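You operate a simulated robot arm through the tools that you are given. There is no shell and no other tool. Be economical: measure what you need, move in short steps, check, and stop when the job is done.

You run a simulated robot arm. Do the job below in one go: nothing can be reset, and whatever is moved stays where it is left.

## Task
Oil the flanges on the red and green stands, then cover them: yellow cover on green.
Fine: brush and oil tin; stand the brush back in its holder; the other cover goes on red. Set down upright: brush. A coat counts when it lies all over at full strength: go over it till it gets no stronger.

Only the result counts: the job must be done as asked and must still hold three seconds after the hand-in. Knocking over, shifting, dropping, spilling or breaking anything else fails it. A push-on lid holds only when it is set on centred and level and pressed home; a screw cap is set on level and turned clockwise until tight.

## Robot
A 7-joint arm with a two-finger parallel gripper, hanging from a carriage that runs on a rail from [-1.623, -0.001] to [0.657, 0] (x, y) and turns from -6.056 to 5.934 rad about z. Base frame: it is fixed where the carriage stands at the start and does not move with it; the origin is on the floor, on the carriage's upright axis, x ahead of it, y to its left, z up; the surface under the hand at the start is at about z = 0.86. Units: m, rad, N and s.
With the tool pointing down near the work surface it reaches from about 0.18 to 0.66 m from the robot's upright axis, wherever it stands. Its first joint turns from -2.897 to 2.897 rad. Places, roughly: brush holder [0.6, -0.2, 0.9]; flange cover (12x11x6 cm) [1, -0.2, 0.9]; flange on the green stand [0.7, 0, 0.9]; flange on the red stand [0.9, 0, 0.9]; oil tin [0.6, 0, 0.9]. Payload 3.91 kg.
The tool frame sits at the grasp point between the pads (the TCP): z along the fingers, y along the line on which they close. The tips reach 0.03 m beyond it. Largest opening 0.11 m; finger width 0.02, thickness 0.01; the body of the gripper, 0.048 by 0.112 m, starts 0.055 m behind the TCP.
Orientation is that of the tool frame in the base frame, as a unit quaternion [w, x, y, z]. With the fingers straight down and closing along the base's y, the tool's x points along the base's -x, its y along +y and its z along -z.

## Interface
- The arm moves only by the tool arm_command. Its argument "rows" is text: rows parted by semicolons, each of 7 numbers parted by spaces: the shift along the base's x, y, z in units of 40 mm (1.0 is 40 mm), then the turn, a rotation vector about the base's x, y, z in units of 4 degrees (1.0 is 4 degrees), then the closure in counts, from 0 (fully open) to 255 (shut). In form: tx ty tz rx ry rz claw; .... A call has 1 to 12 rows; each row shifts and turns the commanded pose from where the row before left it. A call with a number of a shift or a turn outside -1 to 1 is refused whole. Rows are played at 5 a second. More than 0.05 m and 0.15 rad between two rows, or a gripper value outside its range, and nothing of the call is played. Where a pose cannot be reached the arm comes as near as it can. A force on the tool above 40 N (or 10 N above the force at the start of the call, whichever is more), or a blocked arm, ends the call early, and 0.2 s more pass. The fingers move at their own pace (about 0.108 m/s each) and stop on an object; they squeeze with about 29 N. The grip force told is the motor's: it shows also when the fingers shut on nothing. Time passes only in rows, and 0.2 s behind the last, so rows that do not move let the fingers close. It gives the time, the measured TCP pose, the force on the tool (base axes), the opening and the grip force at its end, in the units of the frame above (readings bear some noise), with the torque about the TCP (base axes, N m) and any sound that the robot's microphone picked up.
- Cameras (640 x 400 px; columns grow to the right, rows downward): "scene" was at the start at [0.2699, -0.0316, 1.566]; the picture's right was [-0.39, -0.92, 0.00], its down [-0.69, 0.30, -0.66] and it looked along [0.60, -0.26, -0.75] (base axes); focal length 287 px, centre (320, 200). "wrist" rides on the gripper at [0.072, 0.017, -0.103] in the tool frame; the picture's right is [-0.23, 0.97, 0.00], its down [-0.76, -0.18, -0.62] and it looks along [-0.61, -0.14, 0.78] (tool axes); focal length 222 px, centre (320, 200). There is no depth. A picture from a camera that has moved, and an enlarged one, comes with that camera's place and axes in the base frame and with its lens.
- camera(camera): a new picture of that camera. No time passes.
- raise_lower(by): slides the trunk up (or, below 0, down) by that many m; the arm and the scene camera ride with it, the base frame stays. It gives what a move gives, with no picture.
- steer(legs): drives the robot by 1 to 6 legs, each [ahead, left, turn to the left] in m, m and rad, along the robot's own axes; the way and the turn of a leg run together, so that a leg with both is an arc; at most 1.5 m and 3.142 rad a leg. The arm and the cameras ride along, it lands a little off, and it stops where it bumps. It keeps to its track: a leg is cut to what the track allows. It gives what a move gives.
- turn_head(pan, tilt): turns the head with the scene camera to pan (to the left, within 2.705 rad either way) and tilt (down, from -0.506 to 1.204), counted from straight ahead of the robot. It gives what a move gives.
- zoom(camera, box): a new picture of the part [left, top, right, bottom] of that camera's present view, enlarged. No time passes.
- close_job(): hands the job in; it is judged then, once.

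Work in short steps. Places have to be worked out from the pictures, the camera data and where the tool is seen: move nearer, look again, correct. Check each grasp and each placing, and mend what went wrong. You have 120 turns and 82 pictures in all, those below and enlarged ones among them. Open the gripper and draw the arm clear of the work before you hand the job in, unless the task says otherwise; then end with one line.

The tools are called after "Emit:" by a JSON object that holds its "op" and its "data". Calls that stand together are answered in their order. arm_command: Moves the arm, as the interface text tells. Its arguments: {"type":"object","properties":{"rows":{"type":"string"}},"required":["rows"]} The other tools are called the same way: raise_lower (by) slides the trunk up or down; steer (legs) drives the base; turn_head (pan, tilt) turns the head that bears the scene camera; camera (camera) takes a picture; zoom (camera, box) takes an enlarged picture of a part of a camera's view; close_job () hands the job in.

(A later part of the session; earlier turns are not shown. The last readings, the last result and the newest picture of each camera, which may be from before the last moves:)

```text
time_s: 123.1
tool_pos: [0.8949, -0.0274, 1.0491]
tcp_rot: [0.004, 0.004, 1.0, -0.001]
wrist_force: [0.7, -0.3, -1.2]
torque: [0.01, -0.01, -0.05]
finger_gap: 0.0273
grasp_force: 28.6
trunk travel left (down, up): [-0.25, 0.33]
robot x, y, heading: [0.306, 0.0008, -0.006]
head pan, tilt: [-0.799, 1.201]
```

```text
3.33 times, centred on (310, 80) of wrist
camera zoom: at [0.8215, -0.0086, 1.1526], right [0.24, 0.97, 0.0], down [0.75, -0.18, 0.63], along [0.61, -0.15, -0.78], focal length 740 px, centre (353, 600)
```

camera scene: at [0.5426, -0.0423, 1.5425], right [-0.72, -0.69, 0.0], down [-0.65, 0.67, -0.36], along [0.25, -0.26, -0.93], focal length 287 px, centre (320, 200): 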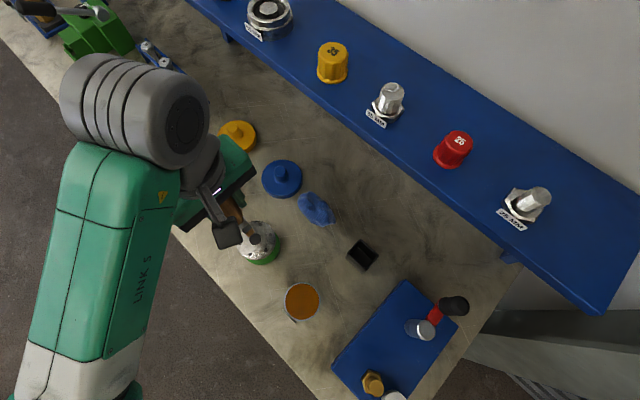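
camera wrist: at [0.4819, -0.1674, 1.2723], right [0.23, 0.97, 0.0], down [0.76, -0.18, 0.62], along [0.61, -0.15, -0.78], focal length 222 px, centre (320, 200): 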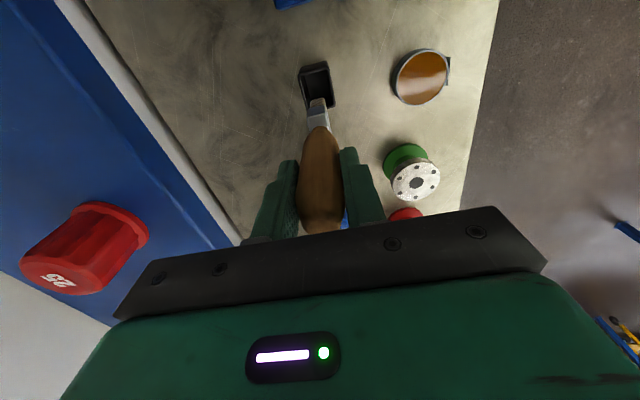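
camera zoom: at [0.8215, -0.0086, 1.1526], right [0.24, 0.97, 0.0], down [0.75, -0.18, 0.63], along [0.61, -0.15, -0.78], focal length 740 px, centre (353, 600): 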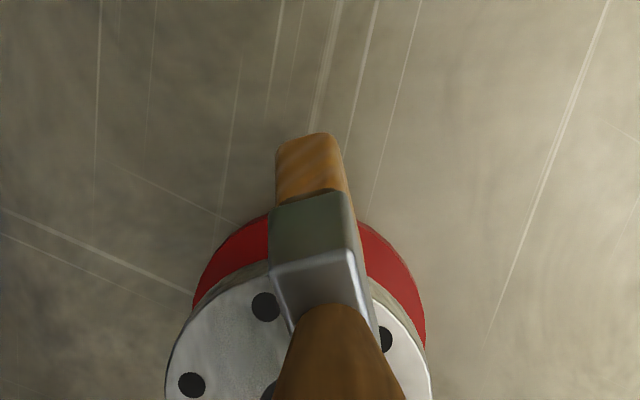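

No oil here: the last hard press pitched the brush strongly in the grip (tip now ~5 cm toward −x, off the flange). I lift straight up first and then tilt the tool about y to bring the brush upright again.

Emit:
{"op": "arm_command", "data": {"rows": "0 0 0.5 0 0 0 255; 0 0 0.9 0 0 0 255; 0 0 0.6 0 0 0 255; 0 0 0 0 -1 0 255; 0 0 0 0 -1 0 255; 0 0 0 0 -1 0 255; 0 0 0 0 -1 0 255; 0 0 0 0 0 0 255"}}

Emit:
{"op": "camera", "data": {"camera": "wrist"}}

Emit:
{"op": "camera", "data": {"camera": "scene"}}

```text
time_s: 124.9
tool_pos: [0.8952, -0.026, 1.1266]
tcp_rot: [0.144, 0.004, 0.99, -0.001]
wrist_force: [0.0, 0.0, -0.8]
torque: [0.0, -0.04, -0.02]
finger_gap: 0.0272
grasp_force: 28.7
trunk travel left (down, up): [-0.25, 0.33]
robot x, y, heading: [0.3087, -0.0037, -0.002]
head pan, tilt: [-0.799, 1.201]
```

```text
33 pictures are left
camera wrist: at [0.7954, -0.0081, 1.2063], right [0.23, 0.97, 0.07], down [0.55, -0.18, 0.81], along [0.8, -0.15, -0.58], focal length 222 px, centre (320, 200)
```

wrist: 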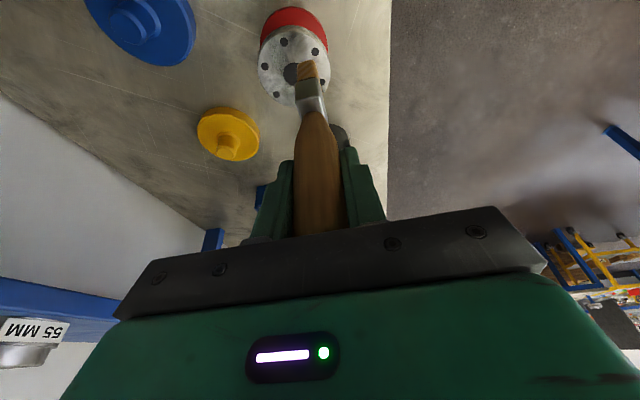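

```text
32 pictures are left
camera scene: at [0.5421, -0.0422, 1.5425], right [-0.72, -0.69, 0.0], down [-0.65, 0.67, -0.36], along [0.25, -0.26, -0.93], focal length 287 px, centre (320, 200)
```

scene: 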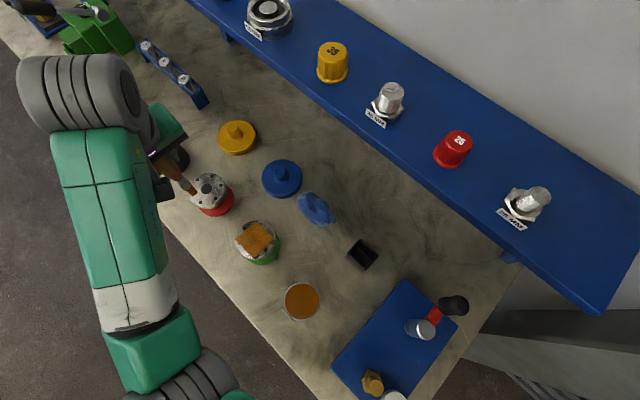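

The scene view shows both flanges and the brush; I enlarge it to check the green coat and brush tilt.

Emit:
{"op": "zoom", "data": {"camera": "scene", "box": [140, 140, 300, 280]}}

Emit:
{"op": "zoom", "data": {"camera": "wrist", "box": [230, 0, 390, 120]}}

```text
2.86 times, centred on (220, 210) of scene
camera zoom: at [0.5421, -0.0422, 1.5425], right [-0.72, -0.69, 0.0], down [-0.65, 0.67, -0.36], along [0.25, -0.26, -0.93], focal length 820 px, centre (606, 171)
```

zoom: 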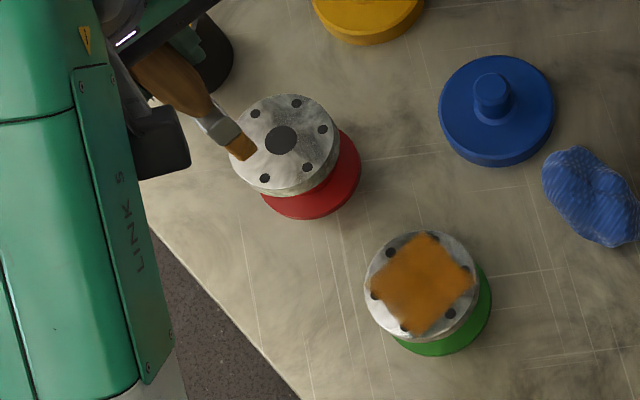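

```text
3.33 times, centred on (310, 60) of wrist
camera zoom: at [0.7954, -0.0081, 1.2063], right [0.23, 0.97, 0.07], down [0.55, -0.18, 0.81], along [0.8, -0.15, -0.58], focal length 740 px, centre (353, 667)
```

zoom: 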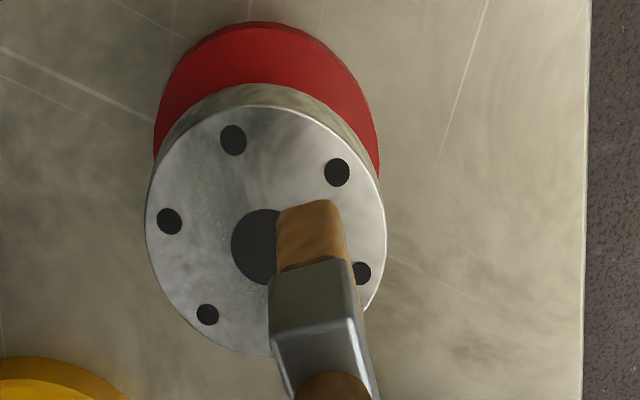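

Green is evenly strong orange seen from here. I tilt 6° more so the brush is about upright, move over the −x,−y side of red and come down carefully.

Emit:
{"op": "arm_command", "data": {"rows": "0 0 0 0 -1 0 255; 0 0 0 0 -0.5 0 255; -0.2 -0.6 0 0 0 0 255; 0 -0.6 0 0 0 0 255; 0 0 -0.8 0 0 0 255; 0 0 -0.7 0 0 0 255; 0 0 0 0 0 0 255"}}

Emit:
{"op": "zoom", "data": {"camera": "wrist", "box": [230, 0, 390, 120]}}

```text
time_s: 126.5
tool_pos: [0.8843, -0.0732, 1.0652]
tcp_rot: [0.195, 0.005, 0.981, 0.0]
wrist_force: [0.4, -0.2, -0.9]
torque: [0.0, -0.01, -0.04]
finger_gap: 0.027
grasp_force: 29.3
trunk travel left (down, up): [-0.25, 0.33]
robot x, y, heading: [0.3083, 0.0018, -0.007]
head pan, tilt: [-0.799, 1.201]
```

```text
3.33 times, centred on (310, 60) of wrist
camera zoom: at [0.7778, -0.0541, 1.1334], right [0.22, 0.97, 0.09], down [0.46, -0.18, 0.87], along [0.86, -0.15, -0.49], focal length 740 px, centre (353, 667)
```

zoom: 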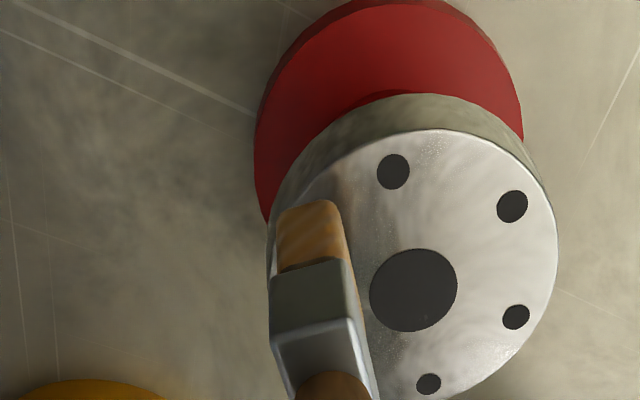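

Good: the tip is over the flange's −y rim just above it. I come down in 1.5–2 mm steps.

Emit:
{"op": "arm_command", "data": {"rows": "0 0 -0.05 0 0 0 255; 0 0 0 0 0 0 255"}}

Emit:
{"op": "arm_command", "data": {"rows": "0 0 -0.05 0 0 0 255; 0 0 0 0 0 0 255"}}

Emit:
{"op": "arm_command", "data": {"rows": "0 0 -0.04 0 0 0 255; 0 0 0 0 0 0 255"}}

```text
time_s: 127.1
tool_pos: [0.8854, -0.0715, 1.0622]
tcp_rot: [0.193, 0.004, 0.981, -0.001]
wrist_force: [0.0, 0.8, -0.2]
torque: [-0.02, -0.01, 0.01]
finger_gap: 0.0271
grasp_force: 29.3
trunk travel left (down, up): [-0.25, 0.33]
robot x, y, heading: [0.3109, 0.0001, -0.002]
head pan, tilt: [-0.799, 1.201]
```

```text
time_s: 127.7
tool_pos: [0.8858, -0.0734, 1.062]
tcp_rot: [0.194, 0.004, 0.981, 0.0]
wrist_force: [-0.7, -0.3, -1.0]
torque: [0.02, -0.02, 0.01]
finger_gap: 0.027
grasp_force: 28.8
trunk travel left (down, up): [-0.25, 0.33]
robot x, y, heading: [0.3034, 0.001, -0.007]
head pan, tilt: [-0.799, 1.201]
```

```text
time_s: 128.3
tool_pos: [0.8858, -0.0737, 1.0604]
tcp_rot: [0.194, 0.005, 0.981, 0.0]
wrist_force: [0.3, -0.6, -0.4]
torque: [0.01, -0.01, 0.01]
finger_gap: 0.0273
grasp_force: 28.4
trunk travel left (down, up): [-0.25, 0.33]
robot x, y, heading: [0.3039, 0.0011, -0.005]
head pan, tilt: [-0.799, 1.201]
```

Still free; continue.

Emit:
{"op": "arm_command", "data": {"rows": "0 0 -0.05 0 0 0 255; 0 0 0 0 0 0 255"}}

Emit:
{"op": "arm_command", "data": {"rows": "0 0 -0.05 0 0 0 255; 0 0 0 0 0 0 255"}}

Emit:
{"op": "arm_command", "data": {"rows": "0 0 -0.04 0 0 0 255; 0 0 0 0 0 0 255"}}

Emit:
{"op": "arm_command", "data": {"rows": "0 0 -0.03 0 0 0 255; 0 0 0 0 0 0 255"}}

```text
time_s: 128.9
tool_pos: [0.8857, -0.0731, 1.0588]
tcp_rot: [0.195, 0.005, 0.981, 0.0]
wrist_force: [-0.5, 0.3, -1.0]
torque: [0.03, -0.01, -0.05]
finger_gap: 0.0272
grasp_force: 28.8
trunk travel left (down, up): [-0.25, 0.33]
robot x, y, heading: [0.3077, 0.0044, -0.005]
head pan, tilt: [-0.799, 1.201]
```

```text
time_s: 129.5
tool_pos: [0.8861, -0.0726, 1.0561]
tcp_rot: [0.194, 0.004, 0.981, 0.0]
wrist_force: [0.2, 0.3, -0.9]
torque: [0.01, -0.02, 0.01]
finger_gap: 0.027
grasp_force: 29.0
trunk travel left (down, up): [-0.25, 0.33]
robot x, y, heading: [0.3063, -0.0019, -0.007]
head pan, tilt: [-0.799, 1.201]
```

```text
time_s: 130.1
tool_pos: [0.8865, -0.0746, 1.0547]
tcp_rot: [0.195, 0.005, 0.981, 0.001]
wrist_force: [0.1, 0.1, -1.1]
torque: [0.0, -0.02, -0.01]
finger_gap: 0.0273
grasp_force: 29.0
trunk travel left (down, up): [-0.25, 0.33]
robot x, y, heading: [0.3061, 0.0019, -0.006]
head pan, tilt: [-0.799, 1.201]
```

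```text
time_s: 130.7
tool_pos: [0.8881, -0.0732, 1.0544]
tcp_rot: [0.194, 0.005, 0.981, 0.0]
wrist_force: [-0.1, 0.2, -0.5]
torque: [0.02, 0.01, 0.06]
finger_gap: 0.0271
grasp_force: 29.0
trunk travel left (down, up): [-0.25, 0.33]
robot x, y, heading: [0.3069, -0.0048, -0.002]
head pan, tilt: [-0.799, 1.201]
```

Emit:
{"op": "arm_command", "data": {"rows": "0 0 -0.05 0 0 0 255; 0 0 0 0 0 0 255"}}

Emit:
{"op": "arm_command", "data": {"rows": "0 0 -0.04 0 0 0 255; 0 0 0 0 0 0 255"}}

Emit:
{"op": "arm_command", "data": {"rows": "0 0 -0.03 0 0 0 255; 0 0 0 0 0 0 255"}}

Emit:
{"op": "zoom", "data": {"camera": "wrist", "box": [230, 0, 390, 120]}}

```text
time_s: 131.3
tool_pos: [0.8858, -0.0735, 1.054]
tcp_rot: [0.195, 0.005, 0.981, 0.0]
wrist_force: [-0.2, -0.2, -1.2]
torque: [0.04, 0.0, 0.03]
finger_gap: 0.0275
grasp_force: 28.8
trunk travel left (down, up): [-0.25, 0.33]
robot x, y, heading: [0.3021, -0.0022, -0.005]
head pan, tilt: [-0.799, 1.201]
```

```text
time_s: 131.9
tool_pos: [0.8854, -0.0739, 1.0518]
tcp_rot: [0.195, 0.005, 0.981, 0.0]
wrist_force: [0.2, 0.3, -0.1]
torque: [0.02, 0.04, 0.02]
finger_gap: 0.027
grasp_force: 29.0
trunk travel left (down, up): [-0.25, 0.33]
robot x, y, heading: [0.309, 0.001, -0.005]
head pan, tilt: [-0.799, 1.201]
```

```text
time_s: 132.5
tool_pos: [0.8857, -0.0742, 1.0516]
tcp_rot: [0.195, 0.005, 0.981, 0.0]
wrist_force: [-0.8, 0.2, 4.1]
torque: [0.1, 0.18, 0.03]
finger_gap: 0.0274
grasp_force: 28.6
trunk travel left (down, up): [-0.25, 0.33]
robot x, y, heading: [0.3033, 0.0006, -0.004]
head pan, tilt: [-0.799, 1.201]
```

```text
3.33 times, centred on (310, 60) of wrist
camera zoom: at [0.78, -0.0566, 1.1203], right [0.22, 0.97, 0.09], down [0.46, -0.18, 0.87], along [0.86, -0.15, -0.49], focal length 740 px, centre (353, 667)
```

zoom: 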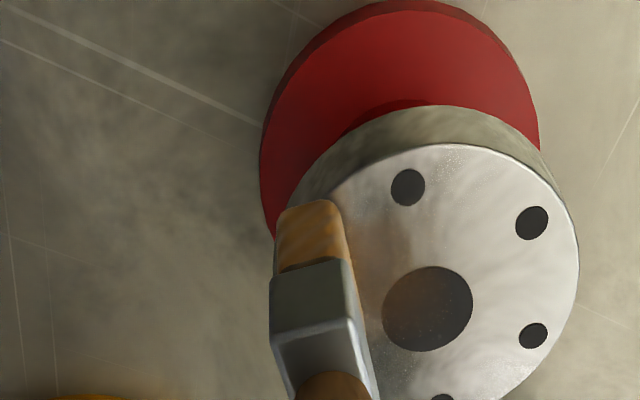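

4 N contact at 1.0516 and oil begins to show. Press 0.6 mm more and stroke in y.

Emit:
{"op": "arm_command", "data": {"rows": "-0.05 -0.15 -0.015 0 0 0 255; 0 0.45 0 0 0 0 255; 0 0.45 0 0 0 0 255; 0 0.45 0 0 0 0 255; 0.2 0 0 0 0 0 255; 0 -0.45 0 0 0 0 255; 0 -0.45 0 0 0 0 255; 0 -0.45 0 0 0 0 255; 0.2 0 0 0 0 0 255; 0 0.45 0 0 0 0 255; 0 0.45 0 0 0 0 255; 0 0.45 0 0 0 0 255"}}

```text
time_s: 135.1
tool_pos: [0.9002, -0.0243, 1.0495]
tcp_rot: [0.195, 0.004, 0.981, 0.001]
wrist_force: [0.8, -2.6, 11.3]
torque: [-0.31, 0.06, 0.03]
finger_gap: 0.0272
grasp_force: 28.6
trunk travel left (down, up): [-0.25, 0.33]
robot x, y, heading: [0.3046, -0.0003, 0.0]
head pan, tilt: [-0.799, 1.201]
```

Contact ≈11 N, good. Continue the raster.

Emit:
{"op": "arm_command", "data": {"rows": "0.2 0 0 0 0 0 255; 0 -0.45 0 0 0 0 255; 0 -0.45 0 0 0 0 255; 0 -0.45 0 0 0 0 255; 0.2 0 0 0 0 0 255; 0 0.45 0 0 0 0 255; 0 0.45 0 0 0 0 255; 0 0.45 0 0 0 0 255; 0.2 0 0 0 0 0 255; 0 -0.45 0 0 0 0 255; 0 -0.45 0 0 0 0 255; 0 -0.45 0 0 0 0 255"}}

Emit:
{"op": "arm_command", "data": {"rows": "0.2 0 0 0 0 0 255; 0 0.45 0 0 0 0 255; 0 0.45 0 0 0 0 255; 0 0.45 0 0 0 0 255; 0.2 0 0 0 0 0 255; 0 -0.45 0 0 0 0 255; 0 -0.45 0 0 0 0 255; 0 -0.45 0 0 0 0 255"}}

Emit:
{"op": "zoom", "data": {"camera": "wrist", "box": [250, 0, 450, 120]}}

```text
time_s: 137.7
tool_pos: [0.9247, -0.0812, 1.0483]
tcp_rot: [0.195, 0.005, 0.981, 0.0]
wrist_force: [0.7, 1.0, 8.4]
torque: [0.15, 0.06, -0.06]
finger_gap: 0.027
grasp_force: 29.3
trunk travel left (down, up): [-0.25, 0.33]
robot x, y, heading: [0.3081, -0.0001, -0.006]
head pan, tilt: [-0.799, 1.201]
```

```text
time_s: 139.5
tool_pos: [0.9419, -0.0802, 1.0505]
tcp_rot: [0.194, 0.004, 0.981, 0.0]
wrist_force: [0.1, 0.9, -0.6]
torque: [0.0, 0.0, 0.0]
finger_gap: 0.027
grasp_force: 29.4
trunk travel left (down, up): [-0.25, 0.33]
robot x, y, heading: [0.3025, 0.001, -0.004]
head pan, tilt: [-0.799, 1.201]
```

```text
3.20 times, centred on (350, 60) of wrist
camera zoom: at [0.8346, -0.0618, 1.1202], right [0.22, 0.97, 0.09], down [0.46, -0.18, 0.87], along [0.86, -0.15, -0.49], focal length 711 px, centre (224, 648)
```

zoom: 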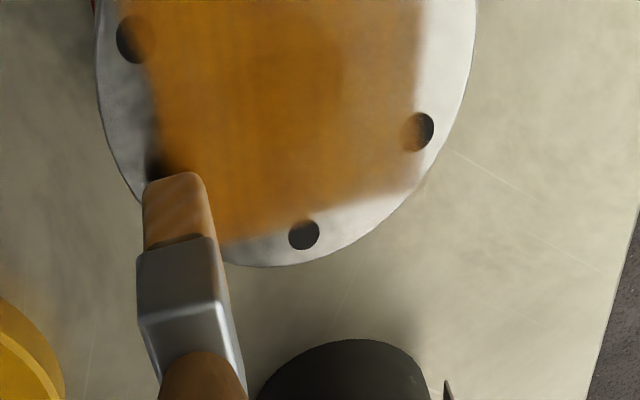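

Very good coverage in one raster. I do the return raster with a touch more pressure.

Emit:
{"op": "arm_command", "data": {"rows": "-0.05 0 -0.03 0 0 0 255; 0 0.48 0 0 0 0 255; 0 0.48 0 0 0 0 255; 0 0.48 0 0 0 0 255; -0.2 0 0 0 0 0 255; 0 -0.48 0 0 0 0 255; 0 -0.48 0 0 0 0 255; 0 -0.48 0 0 0 0 255; -0.2 0 0 0 0 0 255; 0 0.48 0 0 0 0 255; 0 0.48 0 0 0 0 255; 0 0.48 0 0 0 0 255"}}

Emit:
{"op": "arm_command", "data": {"rows": "-0.2 0 0 0 0 0 255; 0 -0.48 0 0 0 0 255; 0 -0.48 0 0 0 0 255; 0 -0.48 0 0 0 0 255; -0.2 0 0 0 0 0 255; 0 0.48 0 0 0 0 255; 0 0.48 0 0 0 0 255; 0 0.48 0 0 0 0 255; -0.2 0 0 0 0 0 255; 0 -0.48 0 0 0 0 255; 0 -0.48 0 0 0 0 255; 0 -0.48 0 0 0 0 255"}}

Emit:
{"op": "arm_command", "data": {"rows": "-0.25 0.05 0 0 0 0 255; 0 0.45 0 0 0 0 255; 0 0.45 0 0 0 0 255; 0 0.45 0 0 0 0 255; -0.2 -0.1 0 0 0 0 255; 0 -0.4 0 0 0 0 255; 0 -0.4 0 0 0 0 255; 0 -0.4 0 0 0 0 255"}}

Emit:
{"op": "zoom", "data": {"camera": "wrist", "box": [250, 0, 450, 120]}}

```text
time_s: 142.1
tool_pos: [0.9244, -0.0223, 1.0482]
tcp_rot: [0.196, 0.005, 0.981, 0.0]
wrist_force: [1.1, -4.3, 15.1]
torque: [-0.48, 0.12, 0.04]
finger_gap: 0.0273
grasp_force: 29.2
trunk travel left (down, up): [-0.25, 0.33]
robot x, y, heading: [0.3025, -0.0008, -0.007]
head pan, tilt: [-0.799, 1.201]
```

```text
time_s: 144.7
tool_pos: [0.9013, -0.0789, 1.0491]
tcp_rot: [0.195, 0.005, 0.981, -0.001]
wrist_force: [0.0, 4.7, 16.6]
torque: [0.54, 0.33, -0.03]
finger_gap: 0.0272
grasp_force: 28.8
trunk travel left (down, up): [-0.25, 0.33]
robot x, y, heading: [0.3054, -0.0019, -0.006]
head pan, tilt: [-0.799, 1.201]
```

```text
time_s: 146.5
tool_pos: [0.8828, -0.0736, 1.0482]
tcp_rot: [0.194, 0.005, 0.981, -0.001]
wrist_force: [0.1, 5.0, 17.8]
torque: [0.67, 0.04, -0.03]
finger_gap: 0.0272
grasp_force: 28.8
trunk travel left (down, up): [-0.25, 0.33]
robot x, y, heading: [0.3043, -0.0002, -0.002]
head pan, tilt: [-0.799, 1.201]
```

```text
3.20 times, centred on (350, 60) of wrist
camera zoom: at [0.7755, -0.0561, 1.1178], right [0.22, 0.97, 0.09], down [0.46, -0.18, 0.87], along [0.86, -0.15, -0.49], focal length 711 px, centre (224, 648)
```

zoom: 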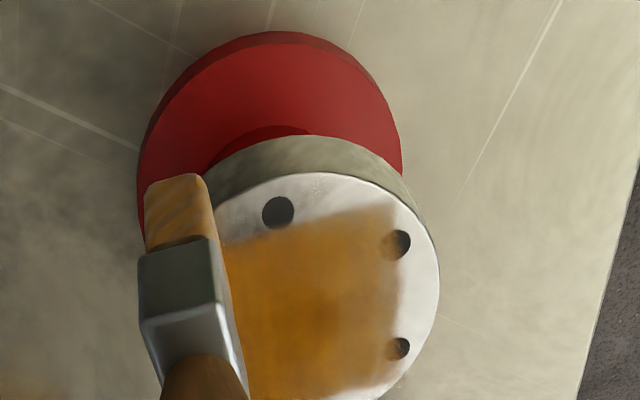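

Strong now; only the +y edge looks thin. One more dip and a final raster emphasising the +y edge.

Emit:
{"op": "arm_command", "data": {"rows": "0 0 0.9 0 0 0 255; 0 0 0.9 0 0 0 255; -0.92 0.14 0 0 0 0 255; -0.92 0.14 0 0 0 0 255; -0.92 0.14 0 0 0 0 255; -0.92 0.14 0 0 0 0 255; -0.92 0.14 0 0 0 0 255; -0.92 0.14 0 0 0 0 255; -0.92 0.14 0 0 0 0 255; -0.92 0.14 0 0 0 0 255"}}

Emit:
{"op": "arm_command", "data": {"rows": "0 0 -0.9 0 0 0 255; 0 0 -0.9 0 0 0 255; 0 0 -0.9 0 0 0 255; 0 0 -0.27 0 0 0 255; 0 0 0 0 0 0 255; 0 0 0 0 0 0 255"}}

```text
time_s: 148.7
tool_pos: [0.6507, -0.0339, 1.116]
tcp_rot: [0.193, 0.006, 0.981, 0.004]
wrist_force: [-0.2, 0.4, 0.6]
torque: [0.01, 0.03, 0.0]
finger_gap: 0.0272
grasp_force: 29.1
out of reach, approached as far as the arm can: row 9, 10
trunk travel left (down, up): [-0.25, 0.33]
robot x, y, heading: [0.303, -0.0041, -0.007]
head pan, tilt: [-0.799, 1.201]
```

```text
time_s: 150.3
tool_pos: [0.7018, -0.1104, 1.0512]
tcp_rot: [0.237, 0.026, 0.97, -0.05]
wrist_force: [0.0, 0.1, -0.1]
torque: [0.01, 0.0, 0.0]
finger_gap: 0.0271
grasp_force: 28.6
trunk travel left (down, up): [-0.25, 0.33]
robot x, y, heading: [0.3092, -0.002, -0.006]
head pan, tilt: [-0.799, 1.201]
stopped in row 6: the arm was blocked; the commanded pose is now the measured one
```

The tilted tool was out of reach so near the base and the arm wandered and stopped at [0.70,-0.11,1.05]. I raise it straight up a bit and look.

Emit:
{"op": "arm_command", "data": {"rows": "0 0 0.5 0 0 0 255; 0 0 0.5 0 0 0 255; 0 0 0 0 0 0 255"}}

Emit:
{"op": "camera", "data": {"camera": "scene"}}

Emit:
{"op": "camera", "data": {"camera": "wrist"}}

```text
time_s: 151.1
tool_pos: [0.6728, -0.094, 1.0689]
tcp_rot: [0.223, 0.028, 0.974, -0.038]
wrist_force: [0.1, 0.8, -0.7]
torque: [-0.03, -0.02, 0.01]
finger_gap: 0.0269
grasp_force: 28.9
trunk travel left (down, up): [-0.25, 0.33]
robot x, y, heading: [0.3018, -0.0002, -0.005]
head pan, tilt: [-0.799, 1.201]
```

```text
25 pictures are left
camera scene: at [0.5479, -0.0503, 1.5484], right [-0.72, -0.69, 0.0], down [-0.64, 0.67, -0.37], along [0.26, -0.27, -0.93], focal length 287 px, centre (320, 200)
```

scene: 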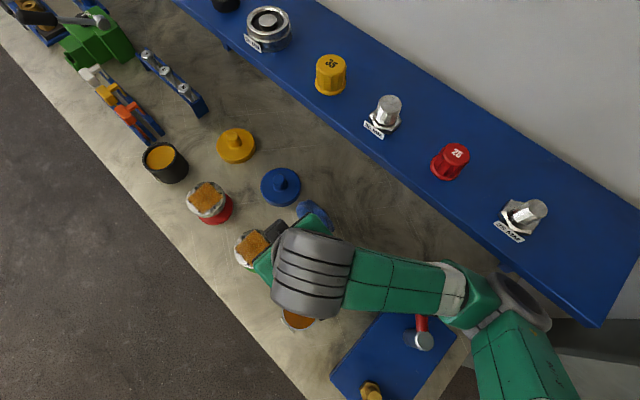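

```text
24 pictures are left
camera wrist: at [0.5641, -0.065, 1.1306], right [0.27, 0.96, 0.04], down [0.4, -0.15, 0.9], along [0.87, -0.23, -0.43], focal length 222 px, centre (320, 200)
```

wrist: 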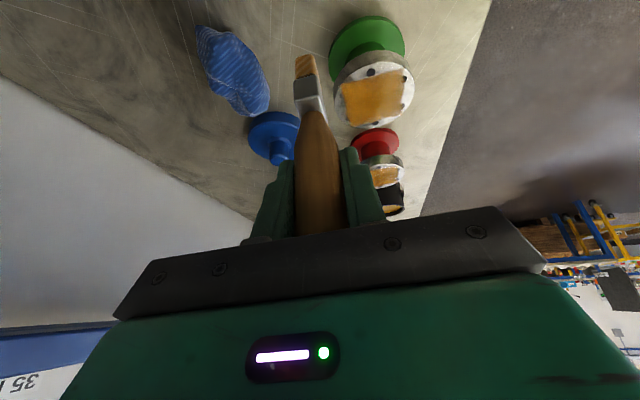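

Nothing seems disturbed; the arm just took another posture. I enlarge the flanges to judge the coats.

Emit:
{"op": "zoom", "data": {"camera": "scene", "box": [170, 160, 290, 280]}}

```text
3.33 times, centred on (230, 220) of scene
camera zoom: at [0.5479, -0.0503, 1.5484], right [-0.72, -0.69, 0.0], down [-0.64, 0.67, -0.37], along [0.26, -0.27, -0.93], focal length 957 px, centre (620, 133)
```

zoom: 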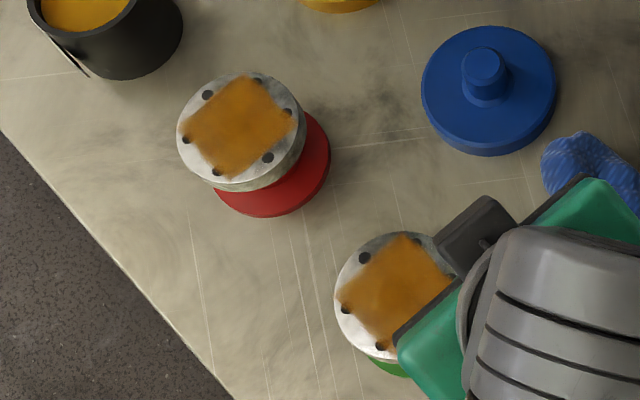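

Both coats look good; red could take one more pass. To have reach with the tilted tool I raise the hand and drive the base back 0.2 m.

Emit:
{"op": "arm_command", "data": {"rows": "0 0 0.9 0 0 0 255; 0 0 0.9 0 0 0 255; 0 0 0.9 0 0 0 255; 0 0 0.5 0 0 0 255; 0 0 0 0 0 0 255"}}

Emit:
{"op": "steer", "data": {"legs": [[-0.2, 0, 0]]}}

```text
time_s: 152.1
tool_pos: [0.639, -0.0239, 1.1466]
tcp_rot: [0.177, 0.054, 0.979, 0.081]
wrist_force: [0.3, 0.1, -0.4]
torque: [-0.03, -0.01, -0.03]
finger_gap: 0.0271
grasp_force: 28.9
trunk travel left (down, up): [-0.25, 0.33]
robot x, y, heading: [0.3015, 0.004, -0.009]
head pan, tilt: [-0.799, 1.201]
stopped in row 5: the arm was blocked; the commanded pose is now the measured one
```

```text
time_s: 153.0
tool_pos: [0.6306, -0.0194, 1.1506]
tcp_rot: [0.177, 0.042, 0.979, 0.089]
wrist_force: [-0.2, 0.3, -0.6]
torque: [0.03, 0.01, -0.01]
finger_gap: 0.0274
grasp_force: 29.2
trunk travel left (down, up): [-0.25, 0.33]
robot x, y, heading: [0.2846, -0.0006, -0.003]
head pan, tilt: [-0.799, 1.201]
stopped in leg 1: the robot was blocked; the commanded pose is now the measured one
```

Something blocks; I look at where the arm is touching.

Emit:
{"op": "camera", "data": {"camera": "scene"}}

```text
22 pictures are left
camera scene: at [0.5222, -0.0319, 1.544], right [-0.72, -0.7, -0.01], down [-0.65, 0.67, -0.35], along [0.25, -0.25, -0.94], focal length 287 px, centre (320, 200)
```

scene: 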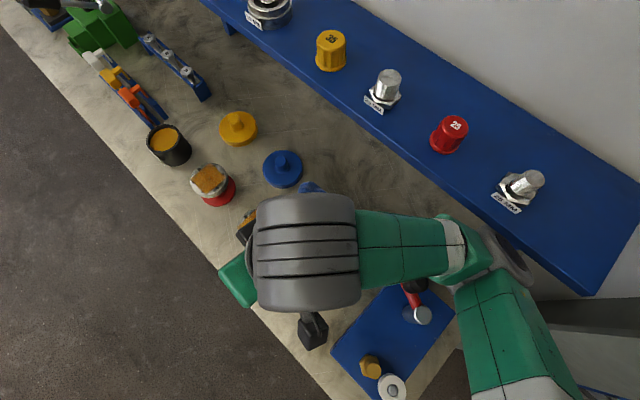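

The elbow has folded to the −y side and is cramped. I move the hand forward (away from the base) and up, which should unfold it, and correct the orientation error.

Emit:
{"op": "arm_command", "data": {"rows": "0.8 0 0.3 0 0 0 255; 0.8 0 0.3 -0.5 0 0.3 255; 0.8 0 0.3 -0.5 0 0.3 255; 0.8 0 0.2 -0.5 0 0.3 255; 0 0 0 -0.5 0 0.3 255; 0 0 0 -0.5 0 0 255; 0 0 0 0 0 0 255"}}

```text
time_s: 154.6
tool_pos: [0.7591, -0.0239, 1.1956]
tcp_rot: [0.179, -0.013, 0.984, 0.006]
wrist_force: [1.0, 0.1, -0.8]
torque: [0.0, -0.06, 0.02]
finger_gap: 0.0272
grasp_force: 29.3
trunk travel left (down, up): [-0.25, 0.33]
robot x, y, heading: [0.2837, 0.0001, -0.004]
head pan, tilt: [-0.799, 1.201]
```

Free again. Look once at posture before driving.

Emit:
{"op": "camera", "data": {"camera": "scene"}}

```text
21 pictures are left
camera scene: at [0.5209, -0.033, 1.5435], right [-0.72, -0.7, -0.01], down [-0.65, 0.67, -0.35], along [0.25, -0.25, -0.94], focal length 287 px, centre (320, 200)
```

scene: 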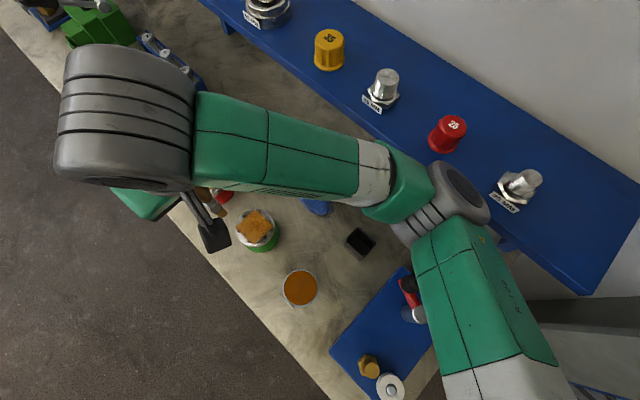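

All objects are in place, elbow is high. Drive back 0.2 m now.

Emit:
{"op": "steer", "data": {"legs": [[-0.2, 0, 0]]}}

```text
time_s: 156.3
tool_pos: [0.5614, -0.0187, 1.1963]
tcp_rot: [0.181, -0.023, 0.983, 0.004]
wrist_force: [-0.2, 0.3, -0.6]
torque: [0.04, 0.04, 0.0]
finger_gap: 0.027
grasp_force: 28.8
trunk travel left (down, up): [-0.25, 0.33]
robot x, y, heading: [0.082, -0.0024, 0.001]
head pan, tilt: [-0.799, 1.201]
stopped in leg 1: the robot was blocked; the commanded pose is now the measured one
```

Stopped just short but placed well (base at 0.082). Now dip: move over the tin and down toward contact at TCP ≈1.000.

Emit:
{"op": "arm_command", "data": {"rows": "0.65 -0.24 0 0 0 -0.6 255; 0 0 -0.9 0 0 0 255; 0 0 -0.9 0 0 0 255; 0 0 -0.9 0 0 0 255; 0 0 -0.9 0 0 0 255; 0 0 -0.6 0 0 0 255; 0 0 0 0 0 0 255"}}

Emit:
{"op": "zoom", "data": {"camera": "wrist", "box": [230, 0, 390, 120]}}

```text
time_s: 157.2
tool_pos: [0.6147, -0.0612, 1.1965]
tcp_rot: [0.251, -0.02, 0.964, -0.087]
wrist_force: [0.8, -0.1, -0.8]
torque: [0.03, 0.04, -0.02]
finger_gap: 0.027
grasp_force: 29.0
trunk travel left (down, up): [-0.25, 0.33]
robot x, y, heading: [0.0799, -0.0012, -0.001]
head pan, tilt: [-0.799, 1.201]
stopped in row 4: the arm was blocked; the commanded pose is now the measured one
```

```text
3.33 times, centred on (310, 60) of wrist
camera zoom: at [0.5016, -0.0346, 1.2504], right [0.2, 0.98, -0.07], down [0.36, -0.01, 0.93], along [0.91, -0.21, -0.35], focal length 740 px, centre (353, 667)
```

zoom: 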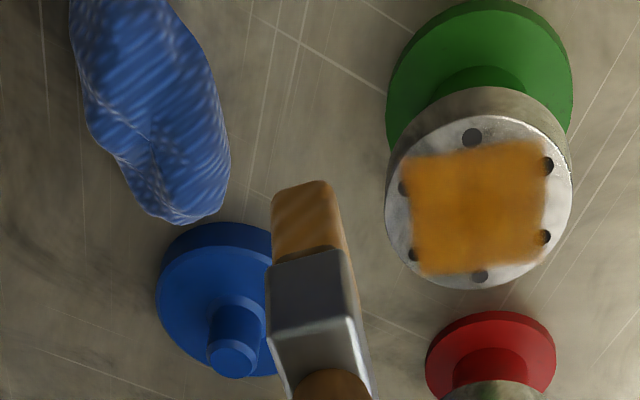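

Green looks perfect. The arm was blocked again in this folded posture—probably a joint limit with the tilted tool. I bring the tool back to vertical here, high up, and see whether it tracks.

Emit:
{"op": "arm_command", "data": {"rows": "0 0 0.2 0.3 0.9 -0.1 255; 0 0 0.2 0.3 0.9 -0.1 255; 0 0 0.2 0.3 0.9 -0.1 255; 0 0 0.2 0.3 0.9 -0.1 255; 0 0 0 0.3 0.9 -0.1 255; 0 0 0 0.3 0.9 -0.1 255; 0 0 0 0.3 0.9 0 255; 0 0 0 0.4 0.9 0 255; 0 0 0 0 0 0 255"}}

Emit:
{"op": "camera", "data": {"camera": "scene"}}

```text
time_s: 159.2
tool_pos: [0.6091, -0.0675, 1.2154]
tcp_rot: [-0.006, 0.005, 1.0, 0.002]
wrist_force: [-0.7, -0.7, -0.2]
torque: [-0.01, 0.0, -0.04]
finger_gap: 0.0272
grasp_force: 29.1
trunk travel left (down, up): [-0.25, 0.33]
robot x, y, heading: [0.079, -0.0024, -0.001]
head pan, tilt: [-0.799, 1.201]
```

```text
19 pictures are left
camera scene: at [0.3186, -0.0407, 1.5425], right [-0.72, -0.7, 0.0], down [-0.65, 0.67, -0.36], along [0.25, -0.26, -0.93], focal length 287 px, centre (320, 200)
```

scene: 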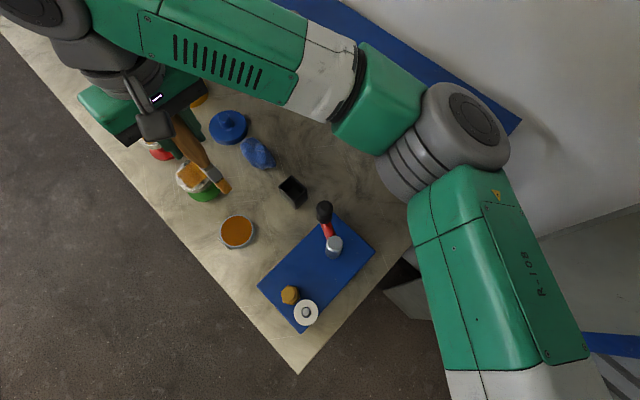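

With the tool vertical it tracks well. Tilted work needs a larger reach distance, so I drive back another 0.12 m, then extend over the tin and tilt there.

Emit:
{"op": "steer", "data": {"legs": [[-0.12, 0, 0]]}}

Emit:
{"op": "arm_command", "data": {"rows": "0.9 0.3 0 0 0 0 255; 0.9 0.3 0 0 0 0 255; 0.6 0.2 0 0 0 0 255; 0 0 0 0 -1 0 255; 0 0 0 0 -1 0 255; 0 0 0 0 -1 0 255; 0 0 0 0 -1 0 255; 0 0 0 0 -1 0 255; 0 0 0 0 -0.8 0 255; 0 0 0 0 0 0 255"}}

```text
time_s: 160.5
tool_pos: [0.4891, -0.0672, 1.2147]
tcp_rot: [-0.007, 0.004, 1.0, 0.003]
wrist_force: [0.1, 0.9, -0.6]
torque: [-0.02, -0.02, 0.01]
finger_gap: 0.0269
grasp_force: 28.7
trunk travel left (down, up): [-0.25, 0.33]
robot x, y, heading: [-0.0377, 0.0014, 0.001]
head pan, tilt: [-0.799, 1.201]
```

```text
time_s: 162.7
tool_pos: [0.585, -0.036, 1.2145]
tcp_rot: [0.195, 0.004, 0.981, 0.003]
wrist_force: [-0.1, 0.1, -1.0]
torque: [0.01, -0.04, -0.02]
finger_gap: 0.0271
grasp_force: 28.7
trunk travel left (down, up): [-0.25, 0.33]
robot x, y, heading: [-0.0386, 0.0014, -0.0]
head pan, tilt: [-0.799, 1.201]
```

It tracks now. I dip (expected contact ≈1.000), lift, and drive forward so the hand comes over the red flange.

Emit:
{"op": "arm_command", "data": {"rows": "0 0.2 -0.9 0 0 0 255; 0 0 -0.95 0 0 0 255; 0 0 -0.95 0 0 0 255; 0 0 -0.95 0 0 0 255; 0 0 -0.95 0 0 0 255; 0 0 -0.6 0 0 0 255; 0 0 -0.06 0 0 0 255; 0 0 -0.04 0 0 0 255; 0 0 0 0 0 0 255; 0 0 0 0 0 0 255"}}

Emit:
{"op": "zoom", "data": {"camera": "wrist", "box": [230, 0, 390, 120]}}

Emit:
{"op": "arm_command", "data": {"rows": "0 0 0.6 0 0 0 255; 0 0 0.9 0 0 0 255; 0 0 0.9 0 0 0 255; 0 0 0.6 0 0 0 255; 0 0 0 0 0 0 255"}}

Emit:
{"op": "steer", "data": {"legs": [[0.335, 0, 0]]}}

```text
time_s: 164.9
tool_pos: [0.5846, -0.0277, 0.9992]
tcp_rot: [0.196, 0.004, 0.981, 0.003]
wrist_force: [-5.5, -0.3, 20.7]
torque: [-0.13, 0.88, 0.0]
finger_gap: 0.0273
grasp_force: 29.4
trunk travel left (down, up): [-0.25, 0.33]
robot x, y, heading: [-0.0389, 0.0006, -0.003]
head pan, tilt: [-0.799, 1.201]
```

```text
3.33 times, centred on (310, 60) of wrist
camera zoom: at [0.4778, -0.0103, 1.0687], right [0.22, 0.97, 0.09], down [0.46, -0.19, 0.87], along [0.86, -0.14, -0.49], focal length 740 px, centre (353, 667)
```

zoom: 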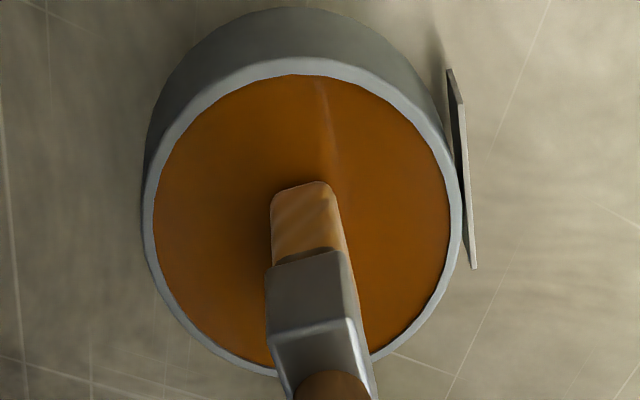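

```text
time_s: 166.1
tool_pos: [0.5867, -0.0257, 1.1199]
tcp_rot: [0.195, 0.004, 0.981, 0.004]
wrist_force: [0.5, -0.2, -0.2]
torque: [0.0, -0.01, 0.02]
finger_gap: 0.027
grasp_force: 29.2
trunk travel left (down, up): [-0.25, 0.33]
robot x, y, heading: [-0.0384, 0.0011, -0.0]
head pan, tilt: [-0.799, 1.201]
```

```text
time_s: 168.2
tool_pos: [0.9092, -0.0217, 1.1195]
tcp_rot: [0.196, 0.001, 0.981, 0.004]
wrist_force: [0.1, 0.3, 0.6]
torque: [0.03, 0.02, 0.01]
finger_gap: 0.0272
grasp_force: 29.0
trunk travel left (down, up): [-0.25, 0.33]
robot x, y, heading: [0.2851, 0.0014, 0.005]
head pan, tilt: [-0.799, 1.201]
```

Now over red. I go to the (−x,+y) corner, land at ≈1.049 and run the raster with extra reach in +y.

Emit:
{"op": "arm_command", "data": {"rows": "-0.62 0 0 0 0 0 255; 0 0 -0.9 0 0 0 255; 0 0 -0.8 0 0 0 255; 0 0 -0.06 0 0 0 255; 0 0 -0.03 0 0 0 255; 0 0 0 0 0 0 255"}}

Emit:
{"op": "arm_command", "data": {"rows": "0 -0.48 0 0 0 0 255; 0 -0.48 0 0 0 0 255; 0 -0.48 0 0 0 0 255; 0.25 0 0 0 0 0 255; 0 0.5 0 0 0 0 255; 0 0.5 0 0 0 0 255; 0 0.5 0 0 0 0 255; 0.25 0 0 0 0 0 255; 0 -0.5 0 0 0 0 255; 0 -0.5 0 0 0 0 255; 0 -0.5 0 0 0 0 255; 0.25 0 0 0 0 0 255"}}

Emit:
{"op": "arm_command", "data": {"rows": "0 0.5 0 0 0 0 255; 0 0.5 0 0 0 0 255; 0 0.5 0 0 0 0 255; 0.25 0 0 0 0 0 255; 0 -0.5 0 0 0 0 255; 0 -0.5 0 0 0 0 255; 0 -0.5 0 0 0 0 255; 0.25 0 0 0 0 0 255; 0 0.5 0 0 0 0 255; 0 0.5 0 0 0 0 255; 0 0.5 0 0 0 0 255; 0.2 0 0 0 0 0 255"}}

Emit:
{"op": "arm_command", "data": {"rows": "0 -0.5 0 0 0 0 255; 0 -0.5 0 0 0 0 255; 0 -0.5 0 0 0 0 255; 0 0 0.6 0 0 0 255; 0 0 0.9 0 0 0 255; -0.9 -0.2 0.1 0 0 0 255; -0.6 -0.4 0.2 0 0 0 255; 0 0 0 0 0 0 255"}}

Emit:
{"op": "zoom", "data": {"camera": "wrist", "box": [250, 0, 450, 120]}}

```text
time_s: 169.6
tool_pos: [0.882, -0.0222, 1.048]
tcp_rot: [0.195, 0.001, 0.981, 0.004]
wrist_force: [0.1, 0.9, -0.9]
torque: [0.04, -0.01, -0.01]
finger_gap: 0.0271
grasp_force: 29.2
trunk travel left (down, up): [-0.25, 0.33]
robot x, y, heading: [0.2826, 0.0002, 0.003]
head pan, tilt: [-0.799, 1.201]
```

```text
time_s: 172.2
tool_pos: [0.9137, -0.081, 1.047]
tcp_rot: [0.195, 0.002, 0.981, 0.004]
wrist_force: [-5.6, 0.2, 18.8]
torque: [-0.04, 0.91, -0.04]
finger_gap: 0.0273
grasp_force: 29.4
trunk travel left (down, up): [-0.25, 0.33]
robot x, y, heading: [0.2807, -0.0005, 0.001]
head pan, tilt: [-0.799, 1.201]
```

```text
time_s: 174.8
tool_pos: [0.941, -0.0209, 1.0481]
tcp_rot: [0.194, 0.001, 0.981, 0.004]
wrist_force: [-1.7, 0.2, 7.3]
torque: [-0.05, 0.3, 0.01]
finger_gap: 0.0274
grasp_force: 28.4
trunk travel left (down, up): [-0.25, 0.33]
robot x, y, heading: [0.2834, 0.0006, 0.007]
head pan, tilt: [-0.799, 1.201]
```

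```text
time_s: 176.6
tool_pos: [0.8798, -0.1053, 1.1185]
tcp_rot: [0.195, 0.001, 0.981, 0.004]
wrist_force: [-0.3, 0.4, 0.0]
torque: [0.03, -0.03, 0.02]
finger_gap: 0.0272
grasp_force: 28.6
trunk travel left (down, up): [-0.25, 0.33]
robot x, y, heading: [0.2849, -0.0014, 0.003]
head pan, tilt: [-0.799, 1.201]
```

```text
3.20 times, centred on (350, 60) of wrist
camera zoom: at [0.7727, -0.0892, 1.1881], right [0.21, 0.97, 0.09], down [0.47, -0.18, 0.87], along [0.86, -0.14, -0.49], focal length 711 px, centre (224, 648)
```

zoom: 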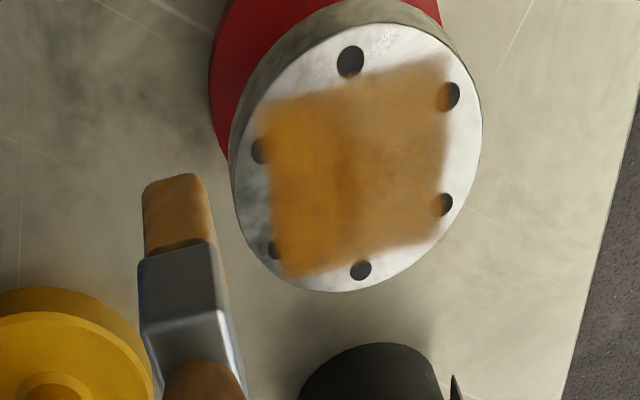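

Red is now fully coated. I raise the hand, tilt 3° more so the brush stands upright, and drive back so the hand arrives near the holder.

Emit:
{"op": "arm_command", "data": {"rows": "0 0 0.9 0 -0.8 0 255; 0 0 0.9 0 0 0 255; 0 0 0 0 0 0 255"}}

Emit:
{"op": "steer", "data": {"legs": [[-0.325, 0, 0]]}}

Emit:
{"op": "arm_command", "data": {"rows": "0 -0.9 0 0 0 0 255; 0 -0.9 0 0 0 0 255; 0 -0.2 0 0 0 0 255; 0 0 -0.7 0 0 0 255; 0 0 0 0 0 0 255"}}

Emit:
{"op": "camera", "data": {"camera": "wrist"}}

Emit:
{"op": "camera", "data": {"camera": "scene"}}

```text
time_s: 177.4
tool_pos: [0.8797, -0.1036, 1.1918]
tcp_rot: [0.222, 0.002, 0.975, 0.003]
wrist_force: [0.5, 0.4, -0.9]
torque: [0.0, 0.03, 0.0]
finger_gap: 0.027
grasp_force: 29.1
trunk travel left (down, up): [-0.25, 0.33]
robot x, y, heading: [0.2843, -0.0001, 0.005]
head pan, tilt: [-0.799, 1.201]
```

```text
time_s: 179.6
tool_pos: [0.5603, -0.1074, 1.1922]
tcp_rot: [0.222, 0.006, 0.975, 0.003]
wrist_force: [0.7, -0.2, -0.6]
torque: [0.01, 0.05, -0.02]
finger_gap: 0.0274
grasp_force: 28.5
trunk travel left (down, up): [-0.25, 0.33]
robot x, y, heading: [-0.0351, 0.0007, -0.001]
head pan, tilt: [-0.799, 1.201]
```

```text
time_s: 180.8
tool_pos: [0.5609, -0.1888, 1.1633]
tcp_rot: [0.222, 0.005, 0.975, 0.003]
wrist_force: [0.5, 0.6, -0.2]
torque: [0.01, -0.03, 0.0]
finger_gap: 0.0272
grasp_force: 29.0
trunk travel left (down, up): [-0.25, 0.33]
robot x, y, heading: [-0.0357, -0.0005, -0.002]
head pan, tilt: [-0.799, 1.201]
```

```text
16 pictures are left
camera wrist: at [0.4507, -0.171, 1.2266], right [0.21, 0.97, 0.11], down [0.41, -0.19, 0.89], along [0.88, -0.15, -0.44], focal length 222 px, centre (320, 200)
```

wrist: 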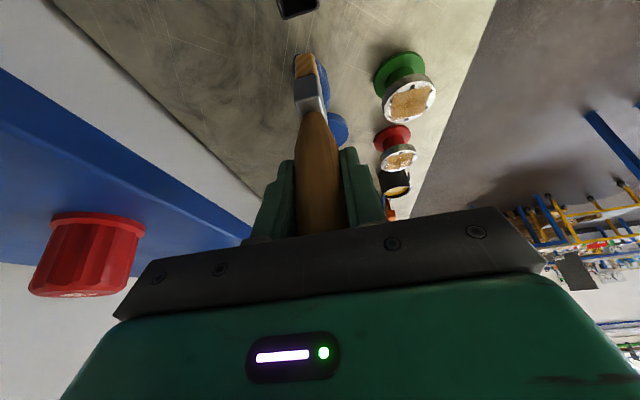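

```text
15 pictures are left
camera scene: at [0.2015, -0.0413, 1.5425], right [-0.72, -0.7, 0.0], down [-0.65, 0.67, -0.36], along [0.25, -0.26, -0.93], focal length 287 px, centre (320, 200)
```

scene: 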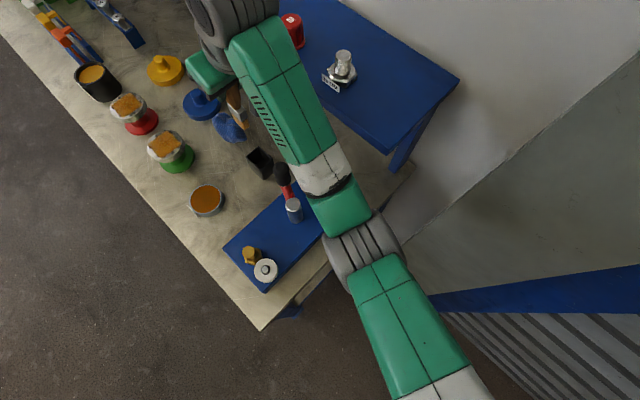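

The brush is upright and lines up with the holder (original grasp axis x 0.553, y −0.187). I shift 8 mm and descend toward the holder floor (expected TCP ≈0.989).

Emit:
{"op": "arm_command", "data": {"rows": "-0.2 0.03 0 0 0 0 255; 0 0 -0.9 0 0 0 255; 0 0 -0.9 0 0 0 255; 0 0 -0.5 0 0 0 255; 0 0 0 0 0 0 255"}}

Emit:
{"op": "zoom", "data": {"camera": "wrist", "box": [250, 0, 380, 100]}}

```text
time_s: 181.9
tool_pos: [0.5559, -0.188, 1.0707]
tcp_rot: [0.223, 0.004, 0.975, 0.003]
wrist_force: [-0.2, 0.5, -0.7]
torque: [-0.04, 0.0, -0.03]
finger_gap: 0.0271
grasp_force: 29.3
trunk travel left (down, up): [-0.25, 0.33]
robot x, y, heading: [-0.0364, 0.001, -0.003]
head pan, tilt: [-0.799, 1.201]
```

```text
4.00 times, centred on (315, 50) of wrist
camera zoom: at [0.4453, -0.1702, 1.1333], right [0.21, 0.97, 0.11], down [0.41, -0.19, 0.89], along [0.88, -0.15, -0.44], focal length 888 px, centre (340, 800)
```

zoom: 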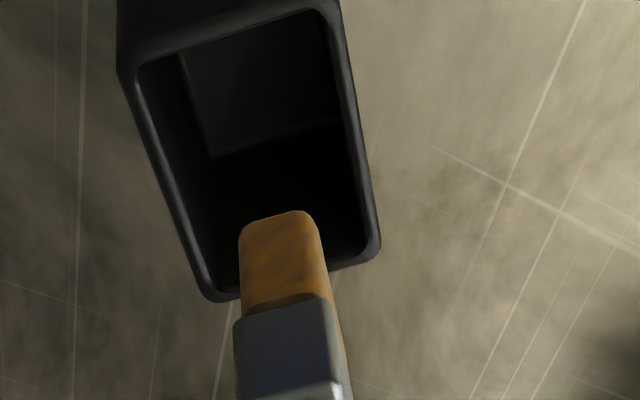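

The brush is aligned with the holder opening (centre ≈[0.557,-0.19]). Continue down, slow near the floor.

Emit:
{"op": "arm_command", "data": {"rows": "0 -0.03 -0.6 0 0 0 255; 0 0 -0.6 0 0 0 255; 0 0 -0.5 0 0 0 255; 0 0 -0.2 0 0 0 255; 0 0 0 0 0 0 255"}}

Emit:
{"op": "arm_command", "data": {"rows": "0 0 -0.06 0 0 0 255; 0 0 0 0 0 0 255"}}

Emit:
{"op": "arm_command", "data": {"rows": "0 0 -0.05 0 0 0 255; 0 0 0 0 0 0 255"}}

```text
time_s: 182.8
tool_pos: [0.5553, -0.1864, 1.0076]
tcp_rot: [0.225, 0.004, 0.974, 0.002]
wrist_force: [-6.0, 2.8, 11.2]
torque: [0.0, 1.14, -0.28]
finger_gap: 0.0271
grasp_force: 29.0
trunk travel left (down, up): [-0.25, 0.33]
robot x, y, heading: [-0.0306, 0.0011, -0.0]
head pan, tilt: [-0.799, 1.201]
stopped in row 4: the force on the tool passed its limit at 54 N (the readings are from after the stop); the commanded pose is now the measured one
```

```text
time_s: 183.4
tool_pos: [0.5562, -0.1872, 1.0081]
tcp_rot: [0.226, 0.005, 0.974, 0.001]
wrist_force: [-4.8, 2.7, 13.0]
torque: [0.11, 1.97, -0.19]
finger_gap: 0.0269
grasp_force: 29.4
trunk travel left (down, up): [-0.25, 0.33]
robot x, y, heading: [-0.0344, -0.0027, 0.001]
head pan, tilt: [-0.799, 1.201]
stopped in row 2: the force on the tool passed its limit at 42 N (the readings are from after the stop); the commanded pose is now the measured one
```

```text
time_s: 183.8
tool_pos: [0.5548, -0.1882, 1.0086]
tcp_rot: [0.227, 0.003, 0.974, 0.001]
wrist_force: [-4.2, 1.5, 12.6]
torque: [0.22, 2.27, -0.05]
finger_gap: 0.0272
grasp_force: 28.7
trunk travel left (down, up): [-0.25, 0.33]
robot x, y, heading: [-0.0349, 0.0009, -0.006]
head pan, tilt: [-0.799, 1.201]
stopped in row 2: the force on the tool passed its limit at 43 N (the readings are from after the stop); the commanded pose is now the measured one
```

Contact far off-axis (torque 2 N·m): something at −x, likely the tilted gripper/camera housing touching the tool on the blue mat. I raise straight up at once and look.

Emit:
{"op": "arm_command", "data": {"rows": "0 0 0.3 0 0 0 255; 0 0 0.8 0 0 0 255; 0 0 0.9 0 0 0 255; 0 0 0.5 0 0 0 255; 0 0 0 0 0 0 255"}}

Emit:
{"op": "zoom", "data": {"camera": "scene", "box": [180, 80, 360, 300]}}

```text
time_s: 185.0
tool_pos: [0.5552, -0.1892, 1.1077]
tcp_rot: [0.227, 0.005, 0.974, 0.0]
wrist_force: [-0.1, 0.0, 0.0]
torque: [-0.04, 0.01, 0.01]
finger_gap: 0.0273
grasp_force: 29.0
trunk travel left (down, up): [-0.25, 0.33]
robot x, y, heading: [-0.0367, -0.0032, -0.001]
head pan, tilt: [-0.799, 1.201]
```

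```text
1.82 times, centred on (270, 190) of scene
camera zoom: at [0.2011, -0.0413, 1.5425], right [-0.72, -0.7, 0.0], down [-0.65, 0.67, -0.36], along [0.25, -0.26, -0.93], focal length 522 px, centre (411, 218)
```

zoom: 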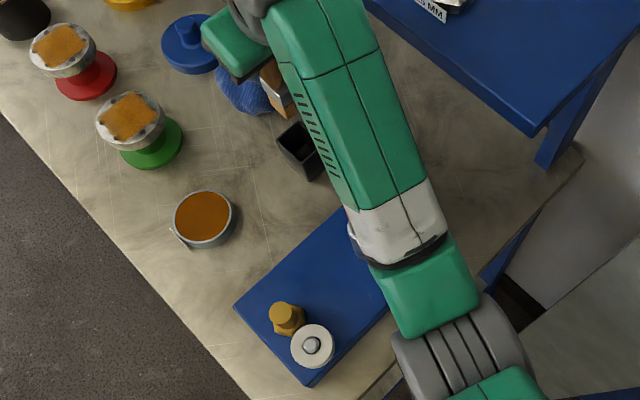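

The tall black-knobbed tool at ≈[0.385,-0.206, top 1.045] is under the tilted wrist. I raise and swing the hand to +y to see whether it still stands.

Emit:
{"op": "arm_command", "data": {"rows": "0 0 0.9 0 0 0 255; 0 0 0.9 0 0 0 255; 0 0.9 0 0 0 0 255; 0 0.9 0 0 0 0 255; 0 0.9 0 0 0 0 255; 0 0.9 0 0 0 0 255; 0 0 0 0 0 0 255"}}

Emit:
{"op": "camera", "data": {"camera": "scene"}}

```text
time_s: 186.6
tool_pos: [0.5555, -0.0426, 1.1798]
tcp_rot: [0.226, 0.005, 0.974, 0.001]
wrist_force: [0.0, -0.4, -0.2]
torque: [-0.01, -0.02, -0.02]
finger_gap: 0.027
grasp_force: 29.5
trunk travel left (down, up): [-0.25, 0.33]
robot x, y, heading: [-0.0361, -0.0002, -0.004]
head pan, tilt: [-0.799, 1.201]
```

```text
12 pictures are left
camera scene: at [0.201, -0.0412, 1.5425], right [-0.72, -0.7, 0.0], down [-0.65, 0.67, -0.36], along [0.25, -0.26, -0.93], focal length 287 px, centre (320, 200)
```

scene: 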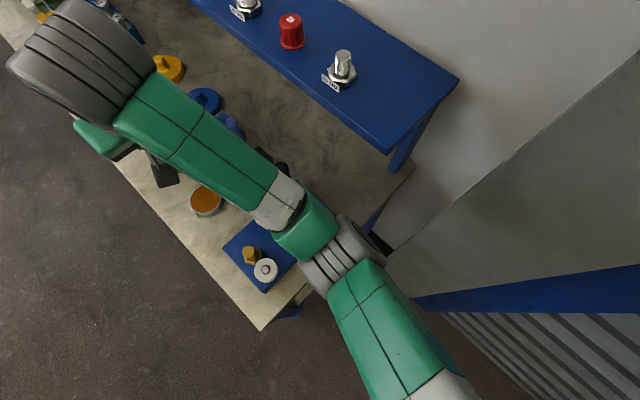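

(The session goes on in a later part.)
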